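You operate a simulated robot arm through the tools that you are given. There is no shell and no other tool. Be economical: measure what you need, move in short steps, check, and stop when the job is done.

The job below is to be done with a simulated robot arm. You get a single attempt, and the scene is never put back.

Task
Fluff the green pad, mist it with shine, unclip it and lay it aside.
Fine: purple brush back; nine puffs at most; it goes in line with the board, between board and hand control.

It is judged by the outcome, as a careful person would: the job done as asked, and still so three seconds after it is handed in. It fails if anything else is knocked over, pushed out of place, dropped, spilled or broken.

Robot
A 7-joint arm with a two-finger parallel gripper, fixed in place. Base frame: the origin is at the foot of the arm, x ahead of it, y to its left, z up. Units: mm, degrees, N and s.
With the tool pointing down near the work surface it reaches from about 100 to 520 mm from the base axis. Its first joint turns from -115.0 to 115.0 degrees. Payload 3.91 kg.
The TCP is the grasp point between the finger pads, 30 mm short of the fingertips. In the tool frame z runs along the fingers and y along their closing line. The gripper opens to 110 mm. The fingers are 20 mm wide and 10 mm thick; the gripper's body (48 by 112 mm) begins 55 mm behind the TCP.
Orientation is that of the tool frame in the base frame, as [roll, pitch, yaw] about the fixed x, y, z axes, in that order (R = Rz(yaw) Ry(pitch) Rx(roll)). With the fingers straight down and closing along the base's y, the tool's x points along the base's -x, its y along +y and its z along -z.

Tools
- The arm moves only by the tool play_rows. Its argument "steps" is a list of rows, each an object of numbers (a shift or turn left out is 0, a gripper value left out holds the last): "gripper": the finger opening in mm, from 0 to 110; "x", "y", "z": the shift along the base's x, y, z in units of 25 mm (1.0 is 25 mm); "rx", "ry", "rz": the turn, a rotation vector about the base's x, y, z in units of 8 degrees (1.0 is 8 degrees). In form: [{"gripper": .., "x": .., "y": .., "z": .., "rx": .., "ry": .., "rz": ..}, ...]. A call has 1 to 20 rows; each row shifts and turns the commanded pose from where the row before left it. A call with a number of a shift or a turn outside -1 to 1 is refused whole. Rows are played at 5 a second. More than 50 mm and 8.6 degrees between two rows, or a gripper value outside its range, and nothing of the call is played. Where a pose cannot be reached the arm comes as near as it can. A force on the tool above 40 N (or 10 N above the force at the start of the call, whichever is more), or a blocked arm, ends the call early, and 0.2 s more pass. The fingers move at their own pace (about 153 mm/s each) and stop on an object; they squeeze with about 31 N. The grip force told is the motor's: it shows also when the fingers shut on nothing. Time passes only in rows, and 0.2 s behind the last, so rows that do not move let the fingers close. The reply holds the time, the measured pose of the TCP, the force on the tool along the base axes, the opening and the grip force, in the units named above and with some noise, with the torque about the TCP (base axes, N m) and any sound that the robot's microphone picked up.
- Cameras (640 x 400 px; columns grow to the right, rows downward): "scene" is fixed at [219.6, 650.1, 1557.1]; the picture's right is [-0.91, -0.42, 0.00], its down [-0.24, 0.51, -0.83] and it looks along [0.35, -0.75, -0.56] (base axes); focal length 348 px, centre (320, 200). "wrist" rides on the gripper at [72, 17, -103] in the tool frame; the picture's right is [-0.23, 0.97, 0.00], its down [-0.76, -0.18, -0.62] and it looks along [-0.61, -0.14, 0.78] (tool axes); focal length 222 px, centre (320, 200). There is no depth. A picture from a camera that has moved, and an enlarged one, comes with that camera's place and axes in the base frame and with its lens.
- grab_frame(camera): a new picture of that camera. No time passes.
- raise_lower(by): slides the trunk up (or, below 0, down) by that many mm; the arm rides with it, the base frame stays. It gives what a move gives, with no picture.
- zoom(camera, box): a new picture of the part [left, top, right, bottom] of that camera's present view, enlarged. No time passes.
- hand_in(): hands the job in; it is judged then, once.

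Go step by step. Nothing tells you positions but the pictures and the camera data: compare them with the known pose of the tool, close in by small moves and look again before you grip or let go. The budget is 120 turns and 76 pictures, counting those below and the enlarged ones. Unless the task says otherwise, let go and move clear before handing in.

The tools are called after "Emit:" as a command line: name --argument value ..., lists and objects as JSON in quotes. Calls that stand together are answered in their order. play_rows: Moves the arm, as the interface text tells. Its arguments: {"type":"object","properties":{"steps":{"type":"array"}},"required":["steps"]} The other tools are called the same way: raise_lower (by) slides the trunk up or down; grab_frame (camera) takes a picture; zoom (camera, box) takes an enlarged picture of a part of a camera's view; hand_in () hands the job in.

At the start:

```text
t: 0.0
eef_pos: [340.9, -438.3, 1242.2]
ee_rot: [180.0, 0.0, -179.9]
contact_force: [-0.9, -0.4, 0.2]
torque: [-0.01, 0.02, -0.03]
grip_width: 109.9
gripper_force: 0.1
trunk travel left (down, up): [-825.0, 165.0]
```

scene: 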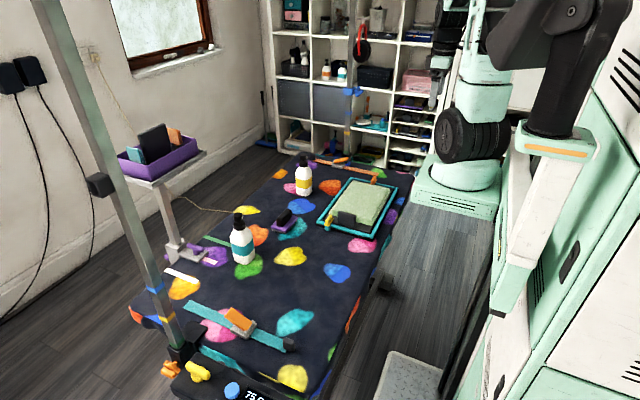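
wrist: 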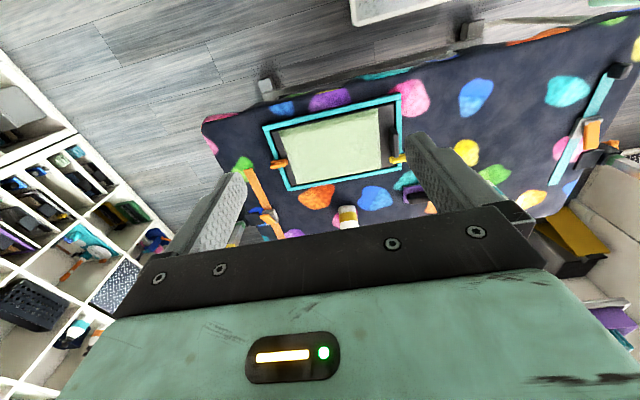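

I see a patterned table with a green pad in a teal frame, two bottles, a purple brush and several other items. I'll look closer before moving.

Emit:
zoom --camera "scene" --box '[220, 140, 420, 265]'

Emit:
zoom --camera "scene" --box '[120, 240, 400, 400]'

Emit:
zoom --camera "wrist" --box '[190, 50, 510, 250]'

```text
3.20 times, centred on (320, 202) of scene
camera zoom: at [219.6, 650.1, 1557.1], right [-0.91, -0.42, 0.0], down [-0.24, 0.51, -0.83], along [0.35, -0.75, -0.56], focal length 1114 px, centre (320, 192)
```

zoom: 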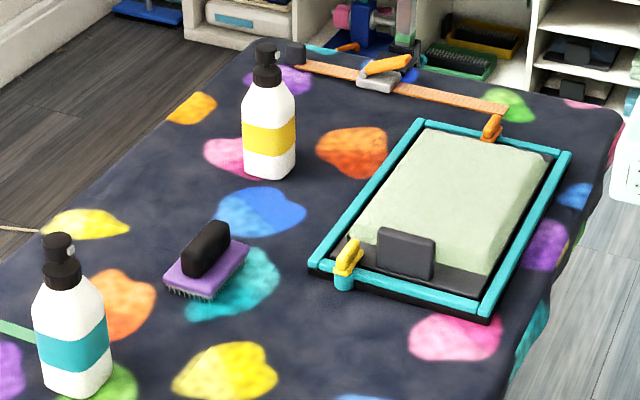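

```text
2.29 times, centred on (260, 320) of scene
camera zoom: at [219.6, 650.1, 1557.1], right [-0.91, -0.42, 0.0], down [-0.24, 0.51, -0.83], along [0.35, -0.75, -0.56], focal length 796 px, centre (457, -74)
```

zoom: 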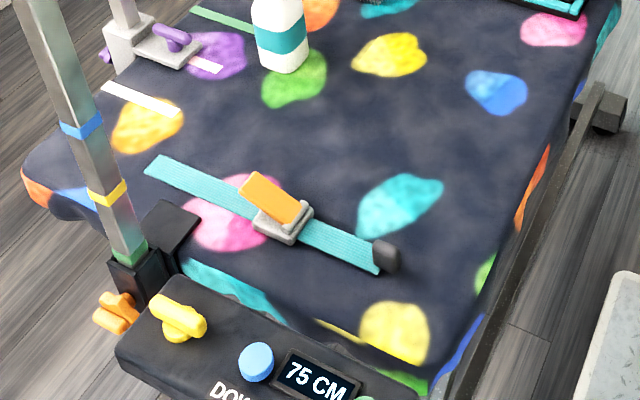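

```text
2.00 times, centred on (350, 150) of wrist
camera zoom: at [268.5, -421.7, 1344.5], right [0.23, 0.97, 0.0], down [0.76, -0.18, 0.62], along [0.61, -0.14, -0.78], focal length 444 px, centre (260, 300)
```

zoom: 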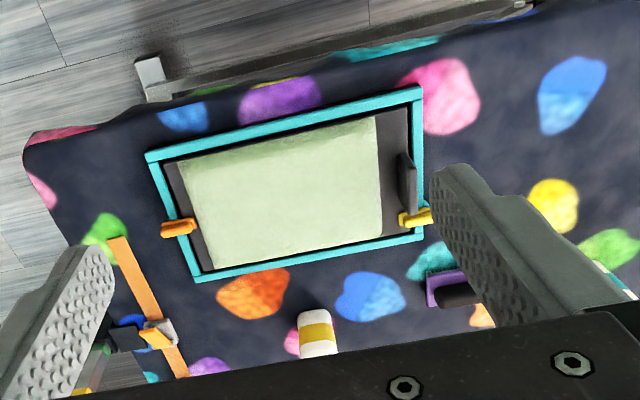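

The table top seems to be at about z=750 and the pad around x=650, y=-350. I'll test how far the arm reaches at this height and get a better view of the table.

Emit:
play_rows --steps '[{"x": 1}, {"x": 1}, {"x": 1}, {"x": 1}, {"x": 1}, {"x": 1}, {"x": 1}, {"x": 1}]'

Emit:
grab_frame --camera "wrist"

Emit:
grab_frame --camera "scene"

```text
t: 1.8
eef_pos: [540.8, -438.4, 1242.2]
ee_rot: [180.0, 0.1, -180.0]
contact_force: [-0.5, 0.2, 1.2]
torque: [-0.01, -0.02, -0.01]
grip_width: 110.0
gripper_force: 0.1
trunk travel left (down, up): [-825.0, 165.0]
```

```text
70 pictures are left
camera wrist: at [468.4, -421.4, 1344.4], right [0.23, 0.97, 0.0], down [0.76, -0.18, 0.62], along [0.61, -0.14, -0.78], focal length 222 px, centre (320, 200)
```

wrist: 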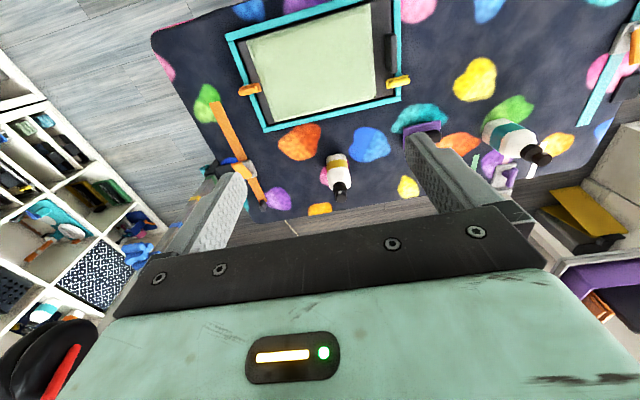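

```text
69 pictures are left
```

scene: 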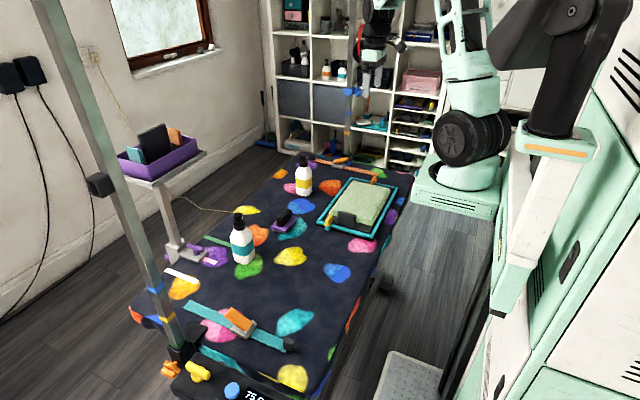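

The arm reaches far enough at this height, so I can lower the trunk for the work. Next I'll move left to see the other half of the table.

Emit:
play_rows --steps '[{"y": 1, "x": -1}, {"y": 1, "x": -1}, {"y": 1, "x": -1}, {"y": 1, "x": -1}, {"y": 1}, {"y": 1}, {"y": 1}, {"y": 1}, {"y": 1}, {"y": 1}, {"y": 1}, {"y": 1}, {"y": 1}, {"y": 1}, {"y": 1}, {"y": 1}]'

Emit:
grab_frame --camera "wrist"

```text
t: 5.2
eef_pos: [440.1, -39.5, 1243.3]
ee_rot: [180.0, 0.0, 180.0]
contact_force: [0.0, 0.1, 0.4]
torque: [-0.01, -0.03, 0.02]
grip_width: 109.8
gripper_force: 0.1
trunk travel left (down, up): [-825.0, 165.0]
```

```text
68 pictures are left
camera wrist: at [368.6, -21.9, 1345.2], right [0.23, 0.97, 0.0], down [0.76, -0.18, 0.62], along [0.61, -0.14, -0.78], focal length 222 px, centre (320, 200)
```

wrist: 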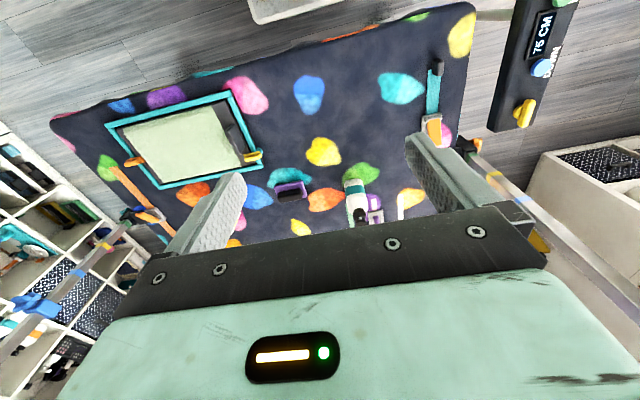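

The hand control is at the left end of the table (y about 350), so the pad goes on the clear stretch between. I need a closer look at the bottles for labels, and at the board clips.

Emit:
zoom --camera "scene" --box '[225, 205, 265, 270]'

Emit:
zoom --camera "scene" --box '[285, 150, 325, 200]'

Emit:
zoom --camera "scene" --box '[310, 170, 400, 245]'

Emit:
zoom --camera "wrist" --box '[260, 150, 440, 250]'

```text
6.15 times, centred on (245, 238) of scene
camera zoom: at [219.6, 650.1, 1557.1], right [-0.91, -0.42, 0.0], down [-0.24, 0.51, -0.83], along [0.35, -0.75, -0.56], focal length 2143 px, centre (782, -31)
```

zoom: 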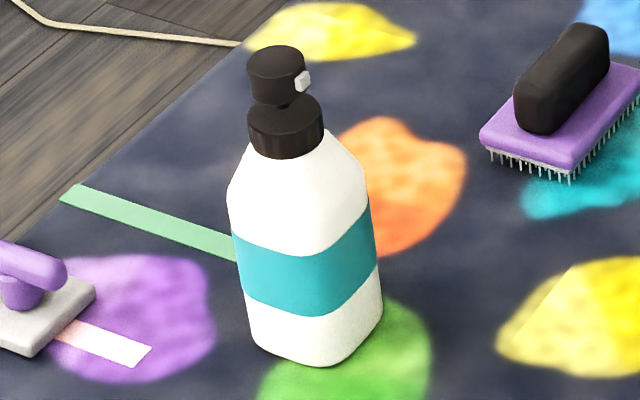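

```text
8.00 times, centred on (305, 175) of scene
camera zoom: at [219.6, 650.1, 1557.1], right [-0.91, -0.42, 0.0], down [-0.24, 0.51, -0.83], along [0.35, -0.75, -0.56], focal length 2786 px, centre (440, 400)
```

zoom: 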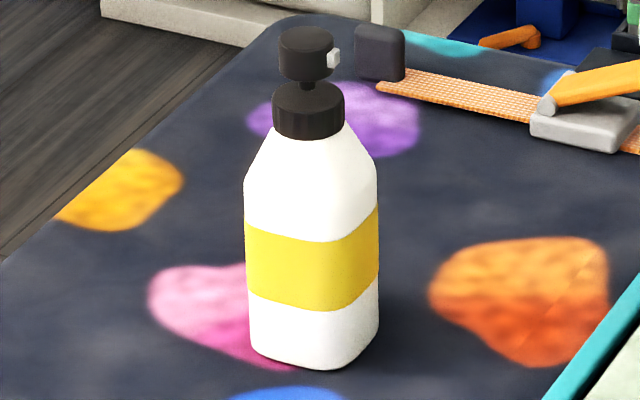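

```text
5.33 times, centred on (355, 208) of scene
camera zoom: at [219.6, 650.1, 1557.1], right [-0.91, -0.42, 0.0], down [-0.24, 0.51, -0.83], along [0.35, -0.75, -0.56], focal length 1857 px, centre (133, 160)
```

zoom: 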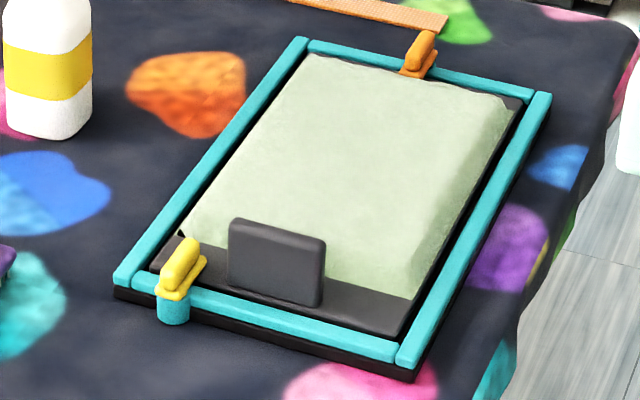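

```text
3.56 times, centred on (350, 200) of wrist
camera zoom: at [368.6, -21.9, 1345.2], right [0.23, 0.97, 0.0], down [0.76, -0.18, 0.62], along [0.61, -0.14, -0.78], focal length 790 px, centre (213, 200)
```

zoom: 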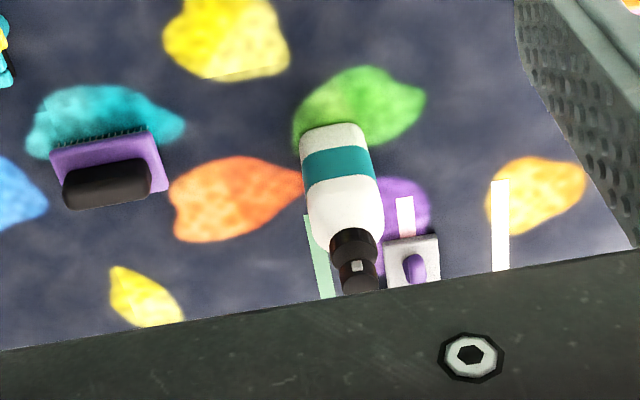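

The board holds a dark plate with the green pad, a grey tab and a yellow and an orange catch. I'll lower and tilt to see the fronts of the bottles.

Emit:
raise_lower --by -230

Emit:
play_rows --steps '[{"ry": -1, "x": -1}, {"ry": -1, "x": -1}, {"ry": -1}, {"y": 0.5}]'

Emit:
grab_frame --camera "wrist"

```text
t: 7.6
eef_pos: [440.4, -38.3, 1013.1]
ee_rot: [180.0, 0.0, 180.0]
contact_force: [0.6, 0.3, 0.3]
torque: [0.02, 0.03, 0.03]
grip_width: 109.9
gripper_force: 0.1
trunk travel left (down, up): [-595.0, 395.0]
```

```text
t: 8.6
eef_pos: [466.8, 27.2, 1018.0]
ee_rot: [-180.0, 24.1, 180.0]
contact_force: [-0.7, -0.2, 0.6]
torque: [0.03, 0.0, -0.02]
grip_width: 110.2
gripper_force: 0.1
out of reach, approached as far as the arm can: row 1, 2, 3
trunk travel left (down, up): [-595.0, 395.0]
```

```text
63 pictures are left
camera wrist: at [359.0, 44.4, 1081.5], right [0.21, 0.97, 0.09], down [0.44, -0.18, 0.88], along [0.87, -0.14, -0.47], focal length 222 px, centre (320, 200)
```

wrist: 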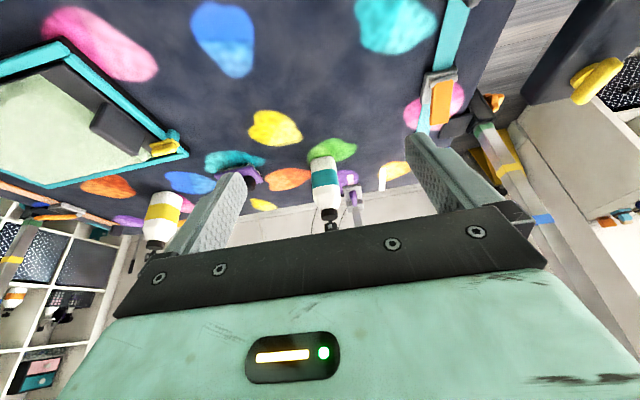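

The two bottles and the brush are visible. I'll zoom in to read the labels.

Emit:
zoom --camera "wrist" --box '[290, 130, 370, 240]'

Emit:
zoom --camera "wrist" --box '[125, 170, 205, 260]'

Emit:
zoom --camera "wrist" --box '[60, 70, 220, 200]'

```text
3.64 times, centred on (330, 185) of wrist
camera zoom: at [359.0, 44.4, 1081.5], right [0.21, 0.97, 0.09], down [0.44, -0.18, 0.88], along [0.87, -0.14, -0.47], focal length 808 px, centre (284, 254)
```

zoom: 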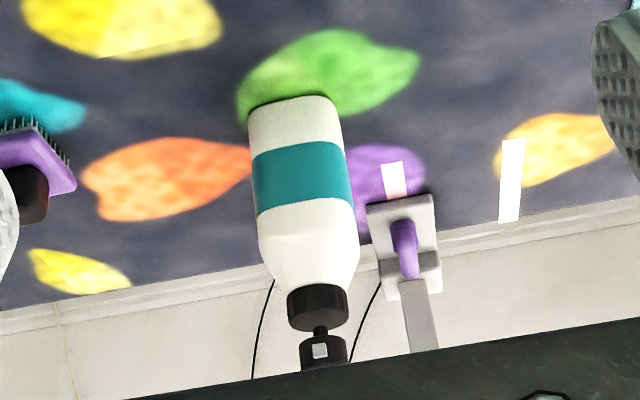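

```text
4.44 times, centred on (165, 215) of wrist
camera zoom: at [359.0, 44.4, 1081.5], right [0.21, 0.97, 0.09], down [0.44, -0.18, 0.88], along [0.87, -0.14, -0.47], focal length 987 px, centre (1009, 133)
```

zoom: 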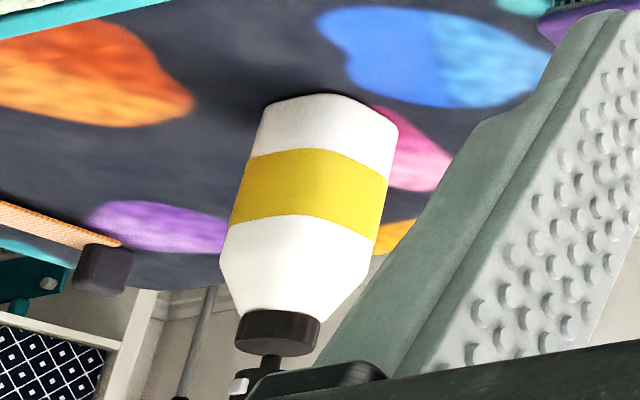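

```text
3.08 times, centred on (140, 135) of wrist
camera zoom: at [359.0, 44.4, 1081.5], right [0.21, 0.97, 0.09], down [0.44, -0.18, 0.88], along [0.87, -0.14, -0.47], focal length 684 px, centre (874, 400)
```

zoom: 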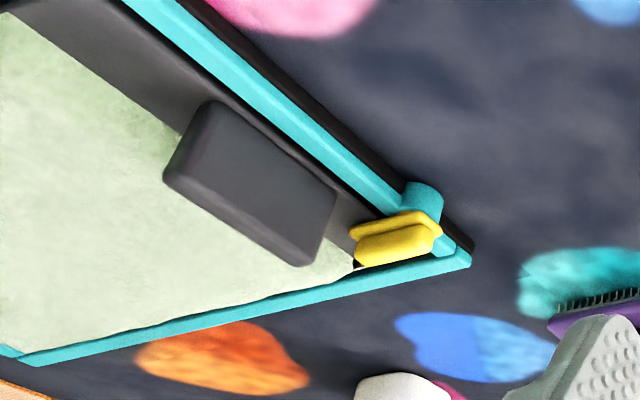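

The labels show only color bands from this side. I'll look around for anything that names the bottles.

Emit:
zoom --camera "scene" --box '[260, 0, 440, 112]'

Emit:
zoom --camera "scene" --box '[80, 110, 220, 280]'

Emit:
zoom --camera "scene" --box '[150, 330, 300, 400]'

```text
3.56 times, centred on (350, 56) of scene
camera zoom: at [219.6, 650.1, 1557.1], right [-0.91, -0.42, 0.0], down [-0.24, 0.51, -0.83], along [0.35, -0.75, -0.56], focal length 1238 px, centre (213, 712)
```

zoom: 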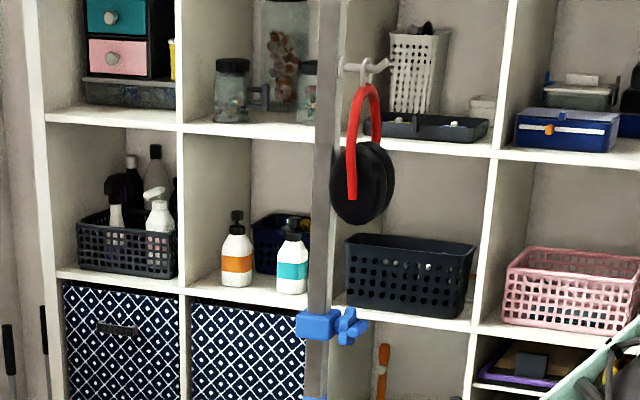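

```text
2.35 times, centred on (150, 195) of scene
camera zoom: at [219.6, 650.1, 1557.1], right [-0.91, -0.42, 0.0], down [-0.24, 0.51, -0.83], along [0.35, -0.75, -0.56], focal length 819 px, centre (720, 212)
```

zoom: 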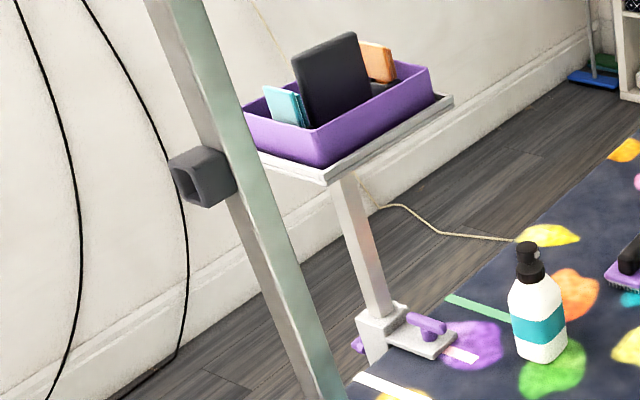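

```text
4.27 times, centred on (225, 365) of scene
camera zoom: at [219.6, 650.1, 1557.1], right [-0.91, -0.42, 0.0], down [-0.24, 0.51, -0.83], along [0.35, -0.75, -0.56], focal length 1486 px, centre (725, -504)
```

zoom: 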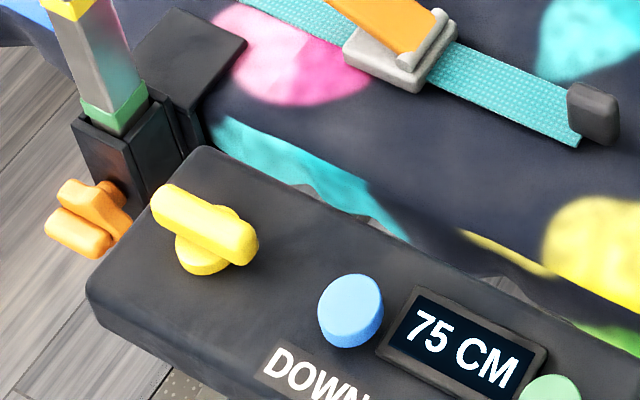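

No names are visible anywhere, so any writing must be on the far (+x) sides of the bottles. I'll go up, untilt, reach forward and turn the wrist around to look back at them.

Emit:
raise_lower --by 200

Emit:
play_rows --steps '[{"ry": 1, "y": -1, "x": 1}, {"ry": 1, "y": -1, "x": 1}, {"ry": 1, "y": -1, "x": 1}, {"x": 1, "y": -1}, {"x": 1, "y": -1}, {"x": 1, "y": -1}, {"x": 1, "y": -1}, {"x": 1, "y": -1}, {"x": 1}, {"x": 1}, {"x": 1}, {"x": 1}, {"x": 1}, {"x": 1}]'

```text
t: 10.8
eef_pos: [467.6, 27.6, 1216.9]
ee_rot: [-180.0, 23.9, -180.0]
contact_force: [-0.5, 0.2, -0.4]
torque: [-0.01, 0.01, -0.02]
grip_width: 110.1
gripper_force: 0.0
trunk travel left (down, up): [-795.0, 195.0]
```

```text
t: 13.8
eef_pos: [816.8, -172.3, 1218.6]
ee_rot: [180.0, 0.0, 179.9]
contact_force: [-0.8, 0.9, 0.3]
torque: [-0.04, -0.03, 0.01]
grip_width: 109.9
gripper_force: 0.0
trunk travel left (down, up): [-795.0, 195.0]
```

The arm reaches past the bottles. Now I'll turn the wrist and go further forward to look back.

Emit:
play_rows --steps '[{"rz": 1}, {"rz": 1}, {"rz": 1}, {"rz": 1}, {"rz": 1}, {"rz": 1}, {"rz": 1}, {"rz": 1}, {"rz": 1}, {"rz": 1}, {"rz": 1}, {"rz": 1}, {"rz": 1}, {"rz": 1}, {"rz": 1}, {"rz": 1}, {"rz": 1}, {"rz": 1}, {"rz": 1}, {"rz": 1}]'

Emit:
play_rows --steps '[{"rz": 1, "x": 1}, {"rz": 1, "x": 1}, {"rz": 0.5, "x": 1}, {"x": 1}]'

Emit:
grab_frame --camera "wrist"

```text
t: 18.0
eef_pos: [818.6, -172.5, 1217.8]
ee_rot: [-179.9, 0.0, -19.8]
contact_force: [0.1, -0.4, 0.0]
torque: [0.04, -0.01, -0.02]
grip_width: 109.9
gripper_force: 0.0
trunk travel left (down, up): [-795.0, 195.0]
```

```text
t: 19.0
eef_pos: [907.9, -171.8, 1219.3]
ee_rot: [179.9, -0.1, 0.1]
contact_force: [0.6, -0.7, 1.7]
torque: [-0.06, -0.05, 0.01]
grip_width: 110.0
gripper_force: 0.0
out of reach, approached as far as the arm can: row 4
trunk travel left (down, up): [-795.0, 195.0]
```

```text
56 pictures are left
camera wrist: at [979.6, -189.2, 1321.3], right [-0.23, -0.97, 0.0], down [-0.76, 0.18, 0.62], along [-0.61, 0.14, -0.78], focal length 222 px, centre (320, 200)
```

wrist: 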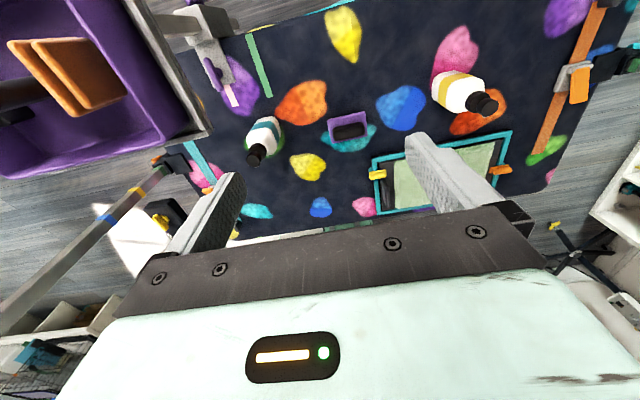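

The camera now looks back at the far sides of both bottles, so I'll zoom in on each of them.

Emit:
zoom --camera "wrist" --box '[235, 105, 300, 170]'

Emit:
zoom --camera "wrist" --box '[420, 60, 510, 125]'

Emit:
zoom --camera "wrist" --box '[355, 120, 525, 225]'

```text
6.15 times, centred on (268, 138) of wrist
camera zoom: at [979.6, -189.2, 1321.3], right [-0.23, -0.97, 0.0], down [-0.76, 0.18, 0.62], along [-0.61, 0.14, -0.78], focal length 1367 px, centre (643, 585)
```

zoom: 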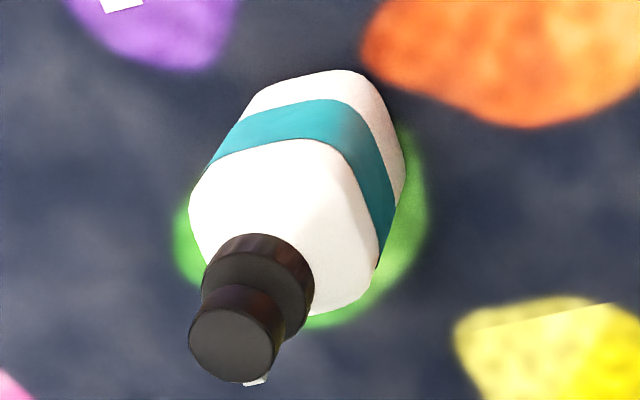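

```text
6.15 times, centred on (465, 92) of wrist
camera zoom: at [979.6, -189.2, 1321.3], right [-0.23, -0.97, 0.0], down [-0.76, 0.18, 0.62], along [-0.61, 0.14, -0.78], focal length 1367 px, centre (-572, 862)
```

zoom: 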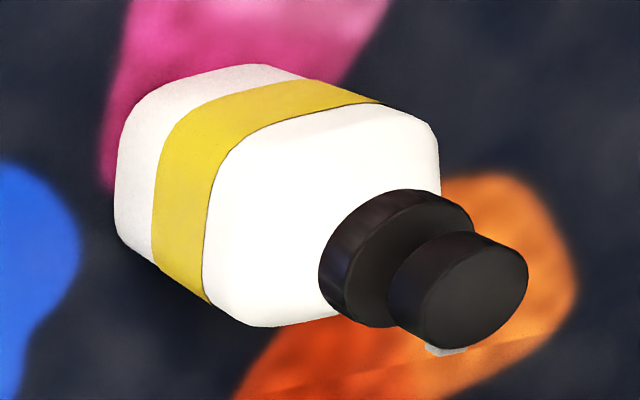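

```text
3.76 times, centred on (440, 172) of wrist
camera zoom: at [979.6, -189.2, 1321.3], right [-0.23, -0.97, 0.0], down [-0.76, 0.18, 0.62], along [-0.61, 0.14, -0.78], focal length 836 px, centre (-132, 304)
```

zoom: 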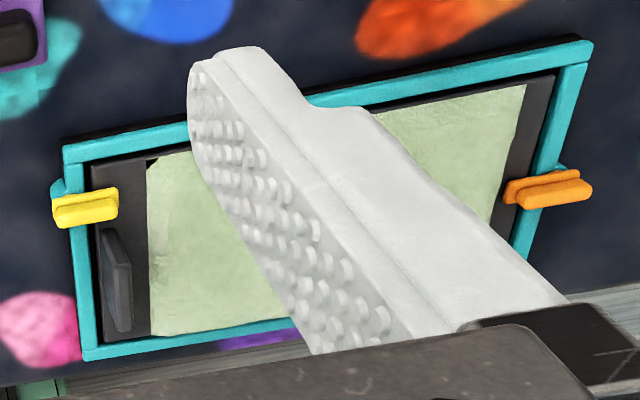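

Neither bottle carries text. I'll check the items in the basket and the rest of this view for a clue.

Emit:
zoom --camera "wrist" --box '[0, 0, 240, 150]'

Emit:
zoom --camera "wrist" --box '[0, 170, 220, 330]'

```text
2.67 times, centred on (120, 75) of wrist
camera zoom: at [979.6, -189.2, 1321.3], right [-0.23, -0.97, 0.0], down [-0.76, 0.18, 0.62], along [-0.61, 0.14, -0.78], focal length 592 px, centre (853, 533)
```

zoom: 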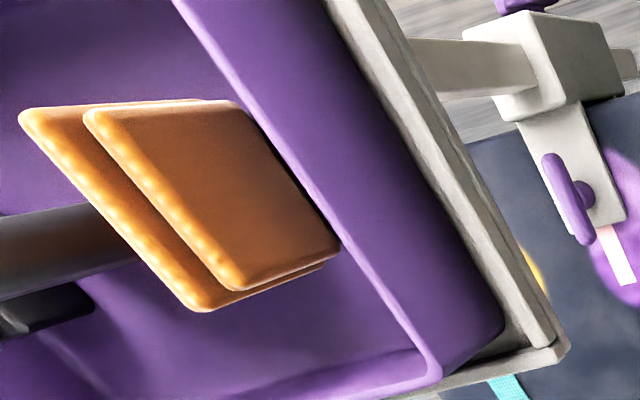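

```text
2.50 times, centred on (110, 250) of wrist
camera zoom: at [979.6, -189.2, 1321.3], right [-0.23, -0.97, 0.0], down [-0.76, 0.18, 0.62], along [-0.61, 0.14, -0.78], focal length 555 px, centre (845, 75)
```

zoom: 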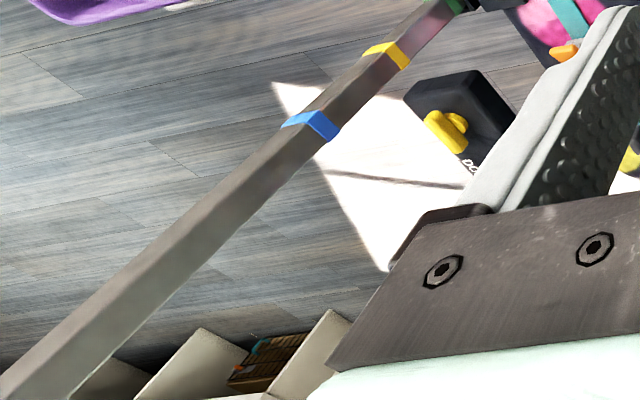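

No written clue anywhere, so I'll decide on the bottle later. First the brush, at about (766, -214): I'll turn so the fingers close along x, across its handle, then move above it and look.

Emit:
play_rows --steps '[{"rz": -1, "x": -1}, {"rz": -1, "x": -1}, {"rz": -1, "x": -1}, {"rz": -1, "x": -1}, {"rz": -1, "x": -1}, {"rz": -1, "x": -0.64}, {"rz": -1, "y": -0.8}, {"rz": -1, "y": -0.9}, {"rz": -1}, {"rz": -1}, {"rz": -1}, {"rz": -0.25}]'

Emit:
raise_lower --by -220

Emit:
grab_frame --camera "wrist"

Emit:
zoom --camera "scene" --box '[240, 130, 400, 230]'

```text
t: 21.6
eef_pos: [767.7, -214.7, 1217.2]
ee_rot: [-180.0, 0.0, -90.2]
contact_force: [0.2, 0.0, -0.2]
torque: [0.01, 0.04, 0.02]
grip_width: 110.0
gripper_force: 0.1
trunk travel left (down, up): [-795.0, 195.0]
```

```text
t: 23.9
eef_pos: [766.9, -216.1, 997.2]
ee_rot: [-180.0, -0.1, -90.0]
contact_force: [0.0, -1.6, 0.1]
torque: [0.0, -0.01, 0.02]
grip_width: 110.1
gripper_force: 0.1
trunk travel left (down, up): [-575.0, 415.0]
```

```text
50 pictures are left
camera wrist: at [750.5, -288.0, 1099.9], right [-0.97, 0.23, 0.0], down [0.18, 0.76, 0.62], along [0.14, 0.61, -0.78], focal length 222 px, centre (320, 200)
```

wrist: 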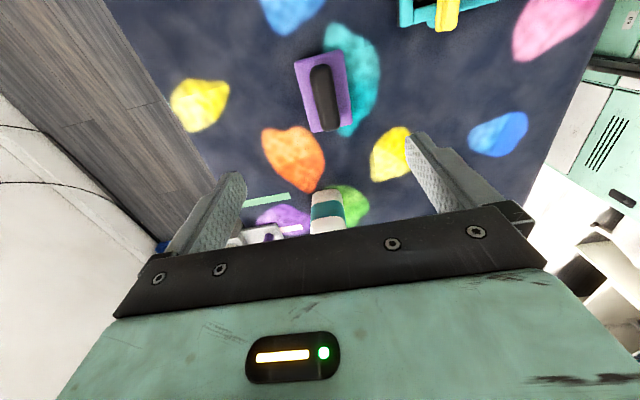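

```text
4.00 times, centred on (320, 180) of scene
camera zoom: at [219.6, 650.1, 1557.1], right [-0.91, -0.42, 0.0], down [-0.24, 0.51, -0.83], along [0.35, -0.75, -0.56], focal length 1393 px, centre (320, 280)
```

zoom: 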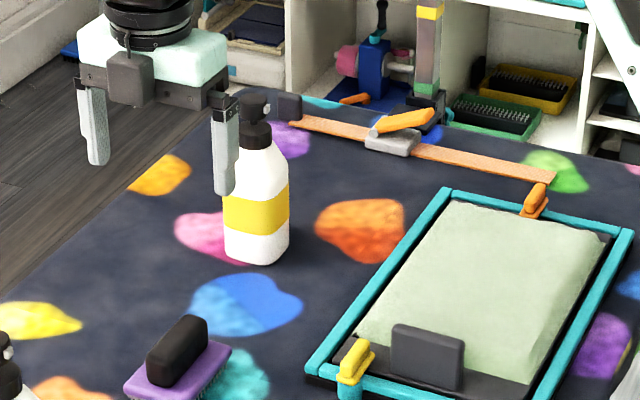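

The brush handle runs along y at about (761, -211), and the table top is at z about 750. I'll descend to just above the handle with a narrower opening and check.

Emit:
play_rows --steps '[{"gripper": 64, "x": -0.24, "y": 0.2, "z": -1}, {"z": -1}, {"z": -1}, {"z": -1}, {"z": -1}, {"z": -1}, {}]'

Emit:
zoom --camera "scene" --box '[240, 150, 340, 240]'

Emit:
grab_frame --camera "wrist"

```text
t: 25.5
eef_pos: [760.6, -210.5, 848.3]
ee_rot: [180.0, 0.1, -90.0]
contact_force: [-0.6, -0.1, -0.5]
torque: [0.0, 0.03, 0.01]
grip_width: 63.8
gripper_force: 0.1
trunk travel left (down, up): [-575.0, 415.0]
```

```text
4.44 times, centred on (290, 195) of scene
camera zoom: at [219.6, 650.1, 1557.1], right [-0.91, -0.42, 0.0], down [-0.24, 0.51, -0.83], along [0.35, -0.75, -0.56], focal length 1548 px, centre (453, 222)
```

zoom: 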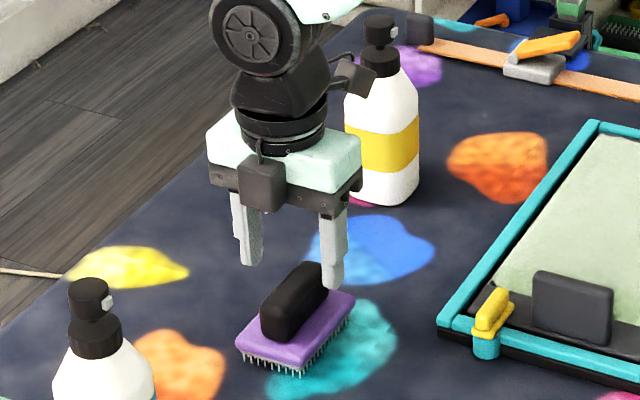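

```text
47 pictures are left
camera wrist: at [744.4, -283.3, 950.0], right [-0.97, 0.23, 0.0], down [0.18, 0.76, 0.62], along [0.14, 0.61, -0.78], focal length 222 px, centre (320, 200)
```

wrist: 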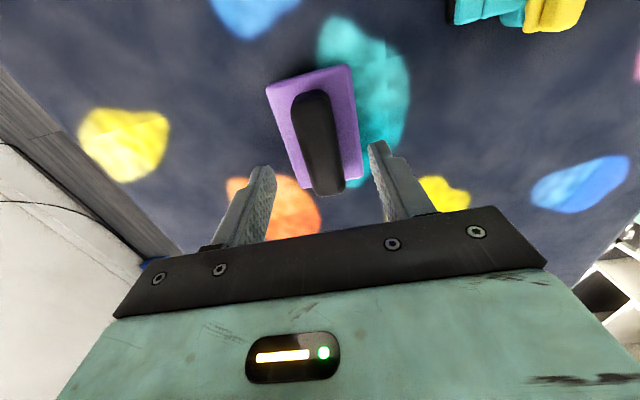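

I'm centred on the handle, which is turned about 5 degrees. I'll align, go down 30 mm and close.

Emit:
play_rows --steps '[{"rz": -0.65, "y": -0.2, "z": -0.4}, {"z": -0.4}, {"z": -0.4}, {"gripper": 10}, {}, {}]'

Emit:
zoom --camera "scene" --box '[240, 170, 320, 240]'

```text
t: 26.9
eef_pos: [762.5, -215.9, 817.5]
ee_rot: [-180.0, -0.1, -95.3]
contact_force: [-0.5, -0.4, 1.7]
torque: [-0.11, 0.08, -0.05]
grip_width: 27.5
gripper_force: 31.3
trunk travel left (down, up): [-575.0, 415.0]
```

```text
5.71 times, centred on (280, 205) of scene
camera zoom: at [219.6, 650.1, 1557.1], right [-0.91, -0.42, 0.0], down [-0.24, 0.51, -0.83], along [0.35, -0.75, -0.56], focal length 1990 px, centre (549, 171)
```

zoom: 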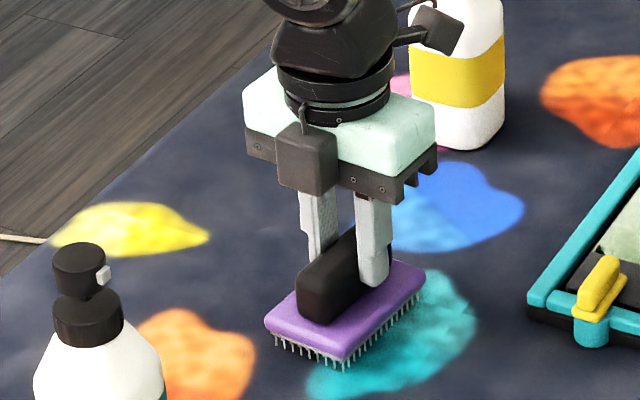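

The brush is gripped at its resting pose (762.5, -215.9, 817.5), yaw -95. I'll lift it and carry it over the middle of the pad (about x 558, y -443).

Emit:
play_rows --steps '[{"z": 1}, {"z": 1}, {"z": 1}, {"z": 1}, {"z": 0.5}, {"x": -0.9, "y": -1}, {"x": -0.9, "y": -1}, {"x": -0.9, "y": -1}, {"x": -0.9, "y": -1}, {"x": -0.9, "y": -1}, {"x": -0.9, "y": -1}, {"x": -0.9, "y": -1}, {"x": -0.9, "y": -1}, {"x": -0.9, "y": -1, "rz": 0.65}, {}]'

Emit:
grab_frame --camera "wrist"

Emit:
zoom --camera "scene" --box '[290, 130, 430, 250]'

```text
t: 30.1
eef_pos: [559.3, -440.0, 930.5]
ee_rot: [-180.0, 0.0, -90.0]
contact_force: [0.5, 0.0, -2.3]
torque: [-0.02, -0.02, 0.0]
grip_width: 27.1
gripper_force: 30.9
trunk travel left (down, up): [-575.0, 415.0]
```

```text
45 pictures are left
camera wrist: at [541.6, -513.1, 1032.5], right [-0.97, 0.23, 0.0], down [0.18, 0.76, 0.62], along [0.14, 0.61, -0.78], focal length 222 px, centre (320, 200)
```

wrist: 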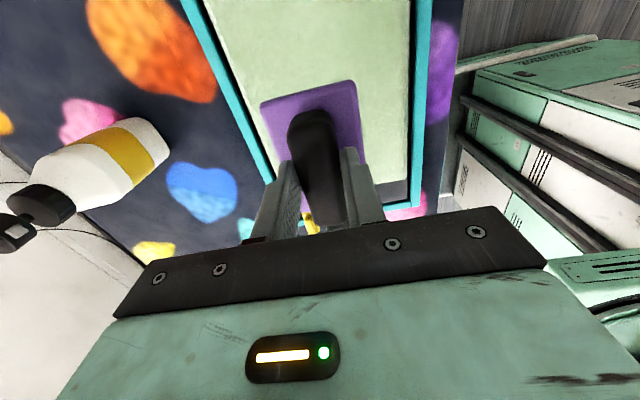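

```text
3.33 times, centred on (360, 190) of scene
camera zoom: at [219.6, 650.1, 1557.1], right [-0.91, -0.42, 0.0], down [-0.24, 0.51, -0.83], along [0.35, -0.75, -0.56], focal length 1161 px, centre (187, 233)
```

zoom: 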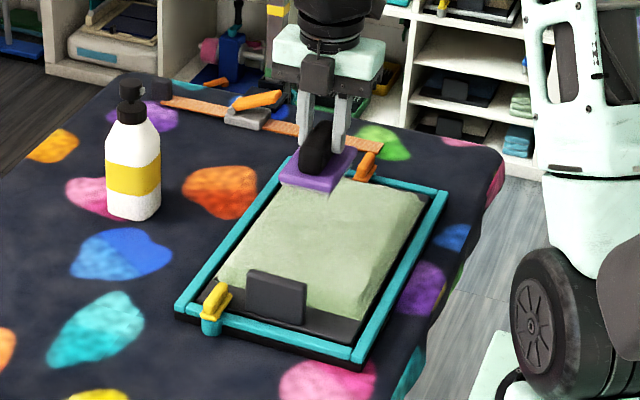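

The brush is level above the pad, and its bristle tips are about 67 mm below the TCP. I'll lower it in small steps until the force shows a light touch.

Emit:
play_rows --steps '[{"z": -1}, {"z": -1}, {"z": -0.3}, {}]'

Emit:
play_rows --steps '[{"z": -0.15}, {"z": -0.15}, {}]'

Emit:
zoom --camera "scene" --box '[320, 150, 400, 210]'

```text
t: 31.1
eef_pos: [558.3, -440.7, 872.2]
ee_rot: [-180.0, 0.0, -89.9]
contact_force: [-0.2, -0.6, 0.0]
torque: [0.02, -0.01, -0.02]
grip_width: 27.5
gripper_force: 31.2
trunk travel left (down, up): [-575.0, 415.0]
```

```text
t: 31.9
eef_pos: [558.8, -440.5, 865.7]
ee_rot: [180.0, 0.0, -90.1]
contact_force: [0.1, -0.4, -0.4]
torque: [-0.01, 0.01, 0.01]
grip_width: 27.3
gripper_force: 30.8
trunk travel left (down, up): [-575.0, 415.0]
```

```text
6.67 times, centred on (360, 180) of scene
camera zoom: at [219.6, 650.1, 1557.1], right [-0.91, -0.42, 0.0], down [-0.24, 0.51, -0.83], along [0.35, -0.75, -0.56], focal length 2322 px, centre (53, 333)
```

zoom: 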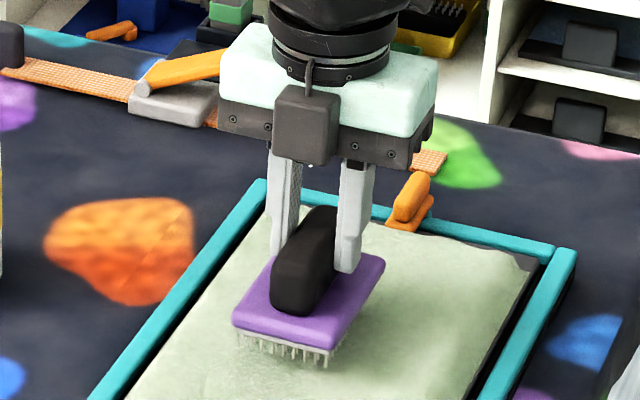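

The bristles are very near the surface, so I'll go down a few more small steps.

Emit:
play_rows --steps '[{"z": -0.12}, {}]'

Emit:
play_rows --steps '[{"z": -0.12}, {}]'

Emit:
play_rows --steps '[{"z": -0.12}, {}]'

```text
t: 32.5
eef_pos: [559.1, -441.5, 862.4]
ee_rot: [-180.0, 0.1, -90.0]
contact_force: [0.0, -0.5, -1.0]
torque: [0.01, -0.01, -0.01]
grip_width: 27.5
gripper_force: 30.9
trunk travel left (down, up): [-575.0, 415.0]
```

```text
t: 33.1
eef_pos: [558.5, -439.9, 859.7]
ee_rot: [-179.9, 0.0, -90.0]
contact_force: [0.7, 0.0, -1.6]
torque: [0.0, 0.01, -0.01]
grip_width: 27.3
gripper_force: 30.7
trunk travel left (down, up): [-575.0, 415.0]
```

```text
t: 33.7
eef_pos: [558.1, -440.0, 856.0]
ee_rot: [-179.9, 0.0, -90.0]
contact_force: [0.0, 0.3, -1.9]
torque: [0.01, 0.04, 0.0]
grip_width: 27.3
gripper_force: 31.0
trunk travel left (down, up): [-575.0, 415.0]
```

Emit:
play_rows --steps '[{"z": -0.12}, {}]'

Emit:
play_rows --steps '[{"z": -0.12}, {}]'

Emit:
zoom --camera "scene" --box '[320, 150, 400, 210]'

```text
t: 34.3
eef_pos: [557.5, -441.0, 852.7]
ee_rot: [180.0, 0.0, -90.0]
contact_force: [-0.6, 0.0, 5.9]
torque: [0.13, 0.12, 0.01]
grip_width: 27.5
gripper_force: 31.5
trunk travel left (down, up): [-575.0, 415.0]
```

```text
t: 34.9
eef_pos: [560.0, -440.0, 851.9]
ee_rot: [-179.8, 0.0, -90.1]
contact_force: [-2.6, 1.6, 28.5]
torque: [0.02, 0.16, 0.0]
grip_width: 27.6
gripper_force: 31.7
trunk travel left (down, up): [-575.0, 415.0]
```

```text
6.67 times, centred on (360, 180) of scene
camera zoom: at [219.6, 650.1, 1557.1], right [-0.91, -0.42, 0.0], down [-0.24, 0.51, -0.83], along [0.35, -0.75, -0.56], focal length 2322 px, centre (53, 333)
```

zoom: 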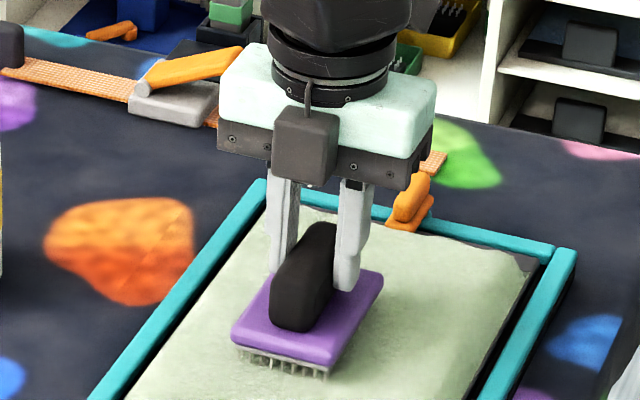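

The bristles meet the pad at TCP z of about 853. I'll brush at about that height with light force, starting with strokes along x across the middle.

Emit:
play_rows --steps '[{"z": 0.5}, {"x": -1}, {"x": -1}, {"x": -0.1, "z": -0.4}, {"x": 0.7}, {"x": 0.7}, {"x": 0.7}, {"x": 0.7}, {"x": 0.7}, {"x": 0.7}, {"x": -0.7}, {"x": -0.7}, {"x": -0.7}, {"x": -0.7}, {"x": -0.7}, {"x": -0.7}]'

Emit:
zoom --camera "scene" --box '[310, 150, 410, 245]'

```text
t: 38.3
eef_pos: [507.1, -440.3, 853.3]
ee_rot: [179.9, 0.0, -90.0]
contact_force: [0.2, -0.1, -0.4]
torque: [0.01, -0.01, 0.01]
grip_width: 27.1
gripper_force: 30.6
trunk travel left (down, up): [-575.0, 415.0]
```

```text
4.21 times, centred on (360, 198) of scene
camera zoom: at [219.6, 650.1, 1557.1], right [-0.91, -0.42, 0.0], down [-0.24, 0.51, -0.83], along [0.35, -0.75, -0.56], focal length 1466 px, centre (152, 210)
```

zoom: 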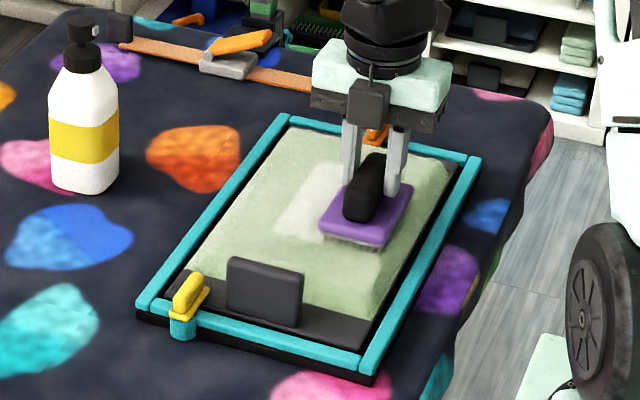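

Brushed fur turns lighter, so the brushing shows. I'll cover the +y part next, pressing slightly deeper and to the edges.

Emit:
play_rows --steps '[{"z": -0.06, "x": -0.3}, {"y": 0.7}, {"y": 0.7}, {"y": 0.7}, {"y": 0.7}, {"x": 0.7}, {"x": 0.7}, {"x": 0.7}, {"x": 0.7}, {"x": 0.7}, {"x": 0.7}, {"x": 0.6}, {"y": -0.7}, {"y": -0.7}, {"x": -0.7}, {"x": -0.7}, {"x": -0.7}, {"x": -0.7}, {"x": -0.7}, {"x": -0.7}]'

Emit:
zoom --camera "scene" --box '[310, 150, 410, 245]'

```text
t: 42.5
eef_pos: [514.6, -404.4, 850.9]
ee_rot: [179.9, 0.0, -90.1]
contact_force: [4.9, -0.1, 15.1]
torque: [-0.11, -0.19, 0.01]
grip_width: 27.5
gripper_force: 30.9
trunk travel left (down, up): [-575.0, 415.0]
```

```text
4.21 times, centred on (360, 198) of scene
camera zoom: at [219.6, 650.1, 1557.1], right [-0.91, -0.42, 0.0], down [-0.24, 0.51, -0.83], along [0.35, -0.75, -0.56], focal length 1466 px, centre (152, 210)
```

zoom: 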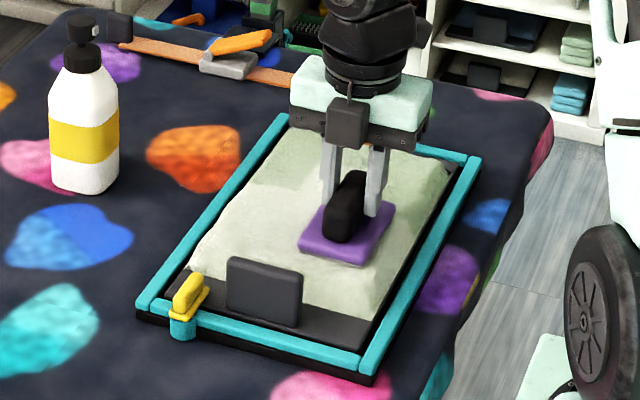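

The near half is done. Now I'll brush the far half.

Emit:
play_rows --steps '[{"x": -0.6}, {"y": -0.7}, {"y": -0.7}, {"y": -0.7}, {"y": -0.7}, {"x": 0.8}, {"x": 0.8}, {"x": 0.8}, {"x": 0.8}, {"x": 0.8}, {"x": 0.8}, {"y": -0.7}, {"y": -0.7}, {"y": -0.4}, {"x": -0.8}, {"x": -0.8}, {"x": -0.8}, {"x": -0.8}, {"x": -0.8}, {"x": -0.8}]'

Emit:
play_rows --steps '[{"z": 1}, {"z": 1}, {"z": 1}, {"z": 0.4, "y": 1}, {"y": 1, "x": 1}, {"y": 1, "x": 1}, {"y": 1, "x": 1}, {"y": 1, "x": 1}, {"y": 1, "x": 1}, {"y": 1, "x": 1}, {"y": 1, "x": 1}, {"y": 1, "x": 1}, {"y": 1, "x": 1}]'

Emit:
zoom --camera "scene" --box '[300, 150, 410, 245]'

```text
t: 46.7
eef_pos: [499.0, -520.4, 850.6]
ee_rot: [-179.9, 0.0, -90.1]
contact_force: [2.6, -1.3, 9.1]
torque: [0.03, -0.11, -0.1]
grip_width: 27.2
gripper_force: 31.2
trunk travel left (down, up): [-575.0, 415.0]
```

```text
t: 49.5
eef_pos: [723.4, -270.7, 935.9]
ee_rot: [180.0, 0.0, -90.0]
contact_force: [-0.5, -1.2, 0.2]
torque: [0.0, 0.0, -0.04]
grip_width: 27.3
gripper_force: 30.4
trunk travel left (down, up): [-575.0, 415.0]
```

```text
4.21 times, centred on (355, 198) of scene
camera zoom: at [219.6, 650.1, 1557.1], right [-0.91, -0.42, 0.0], down [-0.24, 0.51, -0.83], along [0.35, -0.75, -0.56], focal length 1466 px, centre (173, 210)
```

zoom: 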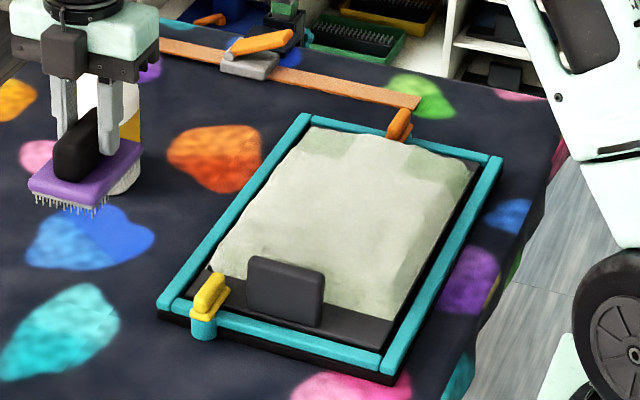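

Most of the pad is light now, but the far end looks greener. I'll zoom there before going back for the corners.

Emit:
zoom --camera "scene" --box '[335, 165, 400, 210]'

```text
8.89 times, centred on (368, 188) of scene
camera zoom: at [219.6, 650.1, 1557.1], right [-0.91, -0.42, 0.0], down [-0.24, 0.51, -0.83], along [0.35, -0.75, -0.56], focal length 3096 px, centre (-102, 311)
```

zoom: 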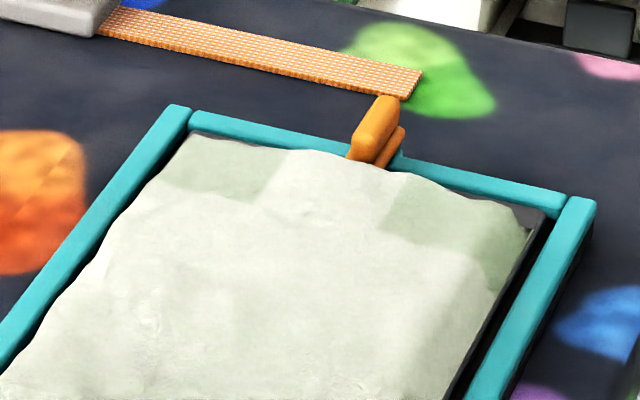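

Two far corner patches, at about (614, -552) and (498, -552), remain unbrushed. I'll go back and brush them, keeping clear of the orange catch at about (553, -607).

Emit:
play_rows --steps '[{"x": -0.8, "y": -1}, {"x": -0.8, "y": -1}, {"x": -0.8, "y": -1}, {"x": -0.8, "y": -1}, {"x": -0.8, "y": -1}, {"x": -0.4, "y": -1}, {"y": -1}, {"y": -1}, {"y": -1}, {"y": -1}, {"y": -0.7}, {"z": -1}, {"z": -1}, {"z": -0.7}, {"z": -0.5}, {}]'

Emit:
play_rows --steps '[{"z": -0.15}, {"y": -0.35}, {"x": 0.4}, {"x": -0.4}, {"x": -0.3}, {"x": 0.3}, {"y": 0.5}, {"y": -0.5}, {"z": 1}, {"x": -1}, {"x": -1}, {"x": -1}, {"x": -1}, {"x": -0.7}, {"z": -1}, {"x": -0.4}, {"x": 0.4}, {"x": 0.2}, {"y": 0.5}, {"y": -0.5}]'

Emit:
zoom --camera "scene" --box '[320, 150, 400, 210]'

```text
t: 52.9
eef_pos: [614.4, -537.2, 856.2]
ee_rot: [179.9, 0.1, -89.9]
contact_force: [0.5, -0.1, -0.7]
torque: [-0.01, -0.02, 0.01]
grip_width: 27.3
gripper_force: 31.1
trunk travel left (down, up): [-575.0, 415.0]
```

```text
t: 57.1
eef_pos: [500.9, -545.9, 850.7]
ee_rot: [180.0, 0.0, -90.2]
contact_force: [-0.4, 0.5, -0.1]
torque: [-0.03, 0.0, 0.0]
grip_width: 27.5
gripper_force: 30.9
trunk travel left (down, up): [-575.0, 415.0]
```

```text
6.67 times, centred on (360, 180) of scene
camera zoom: at [219.6, 650.1, 1557.1], right [-0.91, -0.42, 0.0], down [-0.24, 0.51, -0.83], along [0.35, -0.75, -0.56], focal length 2322 px, centre (53, 333)
```

zoom: 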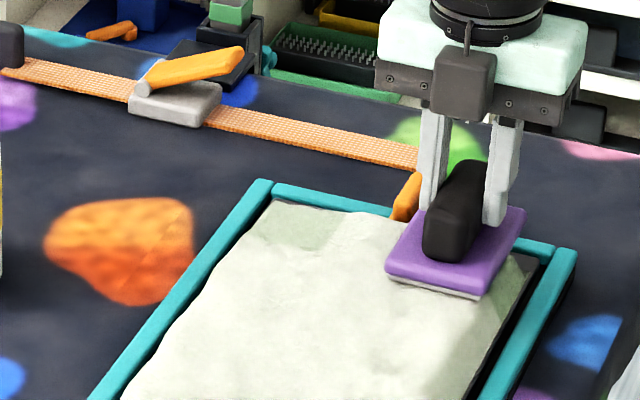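

The surface is a little lower at the corners, so the brush barely touched there. I'll press down a bit until there is light contact and stroke.

Emit:
play_rows --steps '[{"z": -0.12}, {"x": -0.4}, {"x": 0.4}, {"y": 0.5}, {"y": -0.5}]'

Emit:
play_rows --steps '[{"z": -0.08}, {"x": -0.5}, {"x": 0.5}, {"y": 0.6}, {"y": -0.6}, {"x": -0.5}]'

Emit:
play_rows --steps '[{"z": 1}, {"x": 1}, {"x": 1}, {"x": 1}, {"x": 1}, {"x": 1}, {"z": -1}, {"x": 0.4}, {"x": -0.4}, {"y": 0.8}, {"y": -0.8}, {"x": 0.3}]'

```text
t: 58.3
eef_pos: [502.2, -542.8, 851.2]
ee_rot: [-179.9, 0.0, -89.9]
contact_force: [0.3, 11.4, 32.3]
torque: [0.16, 0.03, 0.0]
grip_width: 27.4
gripper_force: 30.9
trunk travel left (down, up): [-575.0, 415.0]
```

```text
t: 58.7
eef_pos: [502.0, -544.9, 850.5]
ee_rot: [-179.8, -0.2, -89.9]
contact_force: [-1.6, 7.0, 21.4]
torque: [0.32, 0.28, -0.01]
grip_width: 27.3
gripper_force: 31.3
trunk travel left (down, up): [-575.0, 415.0]
stopped in row 2: the force on the tool passed its limit at 47 N (the readings are from after the stop); the commanded pose is now the measured one
```

```text
t: 61.3
eef_pos: [633.0, -545.3, 850.3]
ee_rot: [180.0, 0.0, -90.0]
contact_force: [-11.2, 3.8, 27.3]
torque: [0.22, 0.8, 0.03]
grip_width: 27.2
gripper_force: 31.2
trunk travel left (down, up): [-575.0, 415.0]
```

That gave firm contact in both corners. I'll lift and check the pad.

Emit:
play_rows --steps '[{"z": 1}, {"z": 1}, {"z": 1}, {"z": 0.4, "y": 1}, {"y": 1}, {"y": 1}, {"y": 1, "x": 0.5}, {"y": 1, "x": 0.5}, {"y": 1, "x": 0.5}, {"y": 1, "x": 0.5}, {"y": 1, "x": 0.5}, {"y": 1, "x": 0.5}, {"y": 1, "x": 0.5}]'

Emit:
zoom --camera "scene" --box '[310, 155, 410, 245]'

```text
t: 64.1
eef_pos: [722.4, -295.9, 934.0]
ee_rot: [-179.9, 0.0, -90.0]
contact_force: [-0.5, -0.2, -1.4]
torque: [0.01, -0.01, 0.01]
grip_width: 27.2
gripper_force: 30.7
trunk travel left (down, up): [-575.0, 415.0]
```

```text
4.44 times, centred on (360, 200) of scene
camera zoom: at [219.6, 650.1, 1557.1], right [-0.91, -0.42, 0.0], down [-0.24, 0.51, -0.83], along [0.35, -0.75, -0.56], focal length 1548 px, centre (142, 200)
```

zoom: 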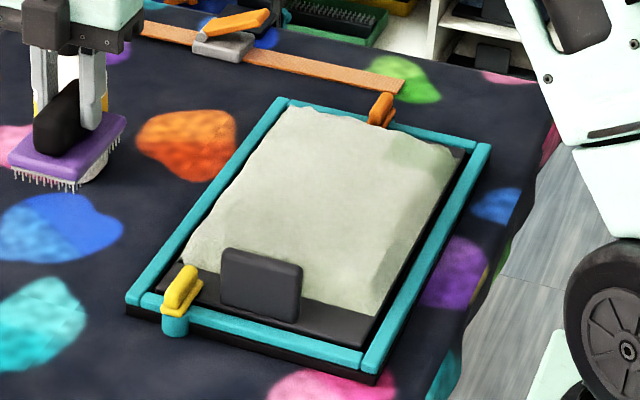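

The back corner is done, but the front far corner (about x 498, y -552) still looks green. I'll go back and stroke there again.

Emit:
play_rows --steps '[{"x": -1, "y": -1}, {"x": -1, "y": -1}, {"x": -1, "y": -1}, {"x": -1, "y": -1}, {"x": -1, "y": -1}, {"x": -1, "y": -1}, {"x": -1, "y": -1}, {"x": -1, "y": -1}, {"x": -0.7, "y": -0.6}, {"z": -1}, {"z": -1}, {"z": -0.8}, {"z": -0.4}, {}]'

Emit:
play_rows --steps '[{"z": -0.12}, {"y": -0.5}, {"y": -0.5}, {"y": -0.5}, {"y": -0.3}]'

```text
t: 67.1
eef_pos: [503.5, -510.7, 854.7]
ee_rot: [-179.9, 0.1, -90.0]
contact_force: [1.2, -0.7, -1.7]
torque: [-0.01, 0.0, 0.01]
grip_width: 27.2
gripper_force: 30.9
trunk travel left (down, up): [-575.0, 415.0]
```

```text
t: 68.3
eef_pos: [503.9, -554.9, 851.0]
ee_rot: [-179.8, 0.0, -89.9]
contact_force: [1.3, 2.2, 5.6]
torque: [0.0, 0.16, -0.05]
grip_width: 27.2
gripper_force: 31.0
trunk travel left (down, up): [-575.0, 415.0]
```

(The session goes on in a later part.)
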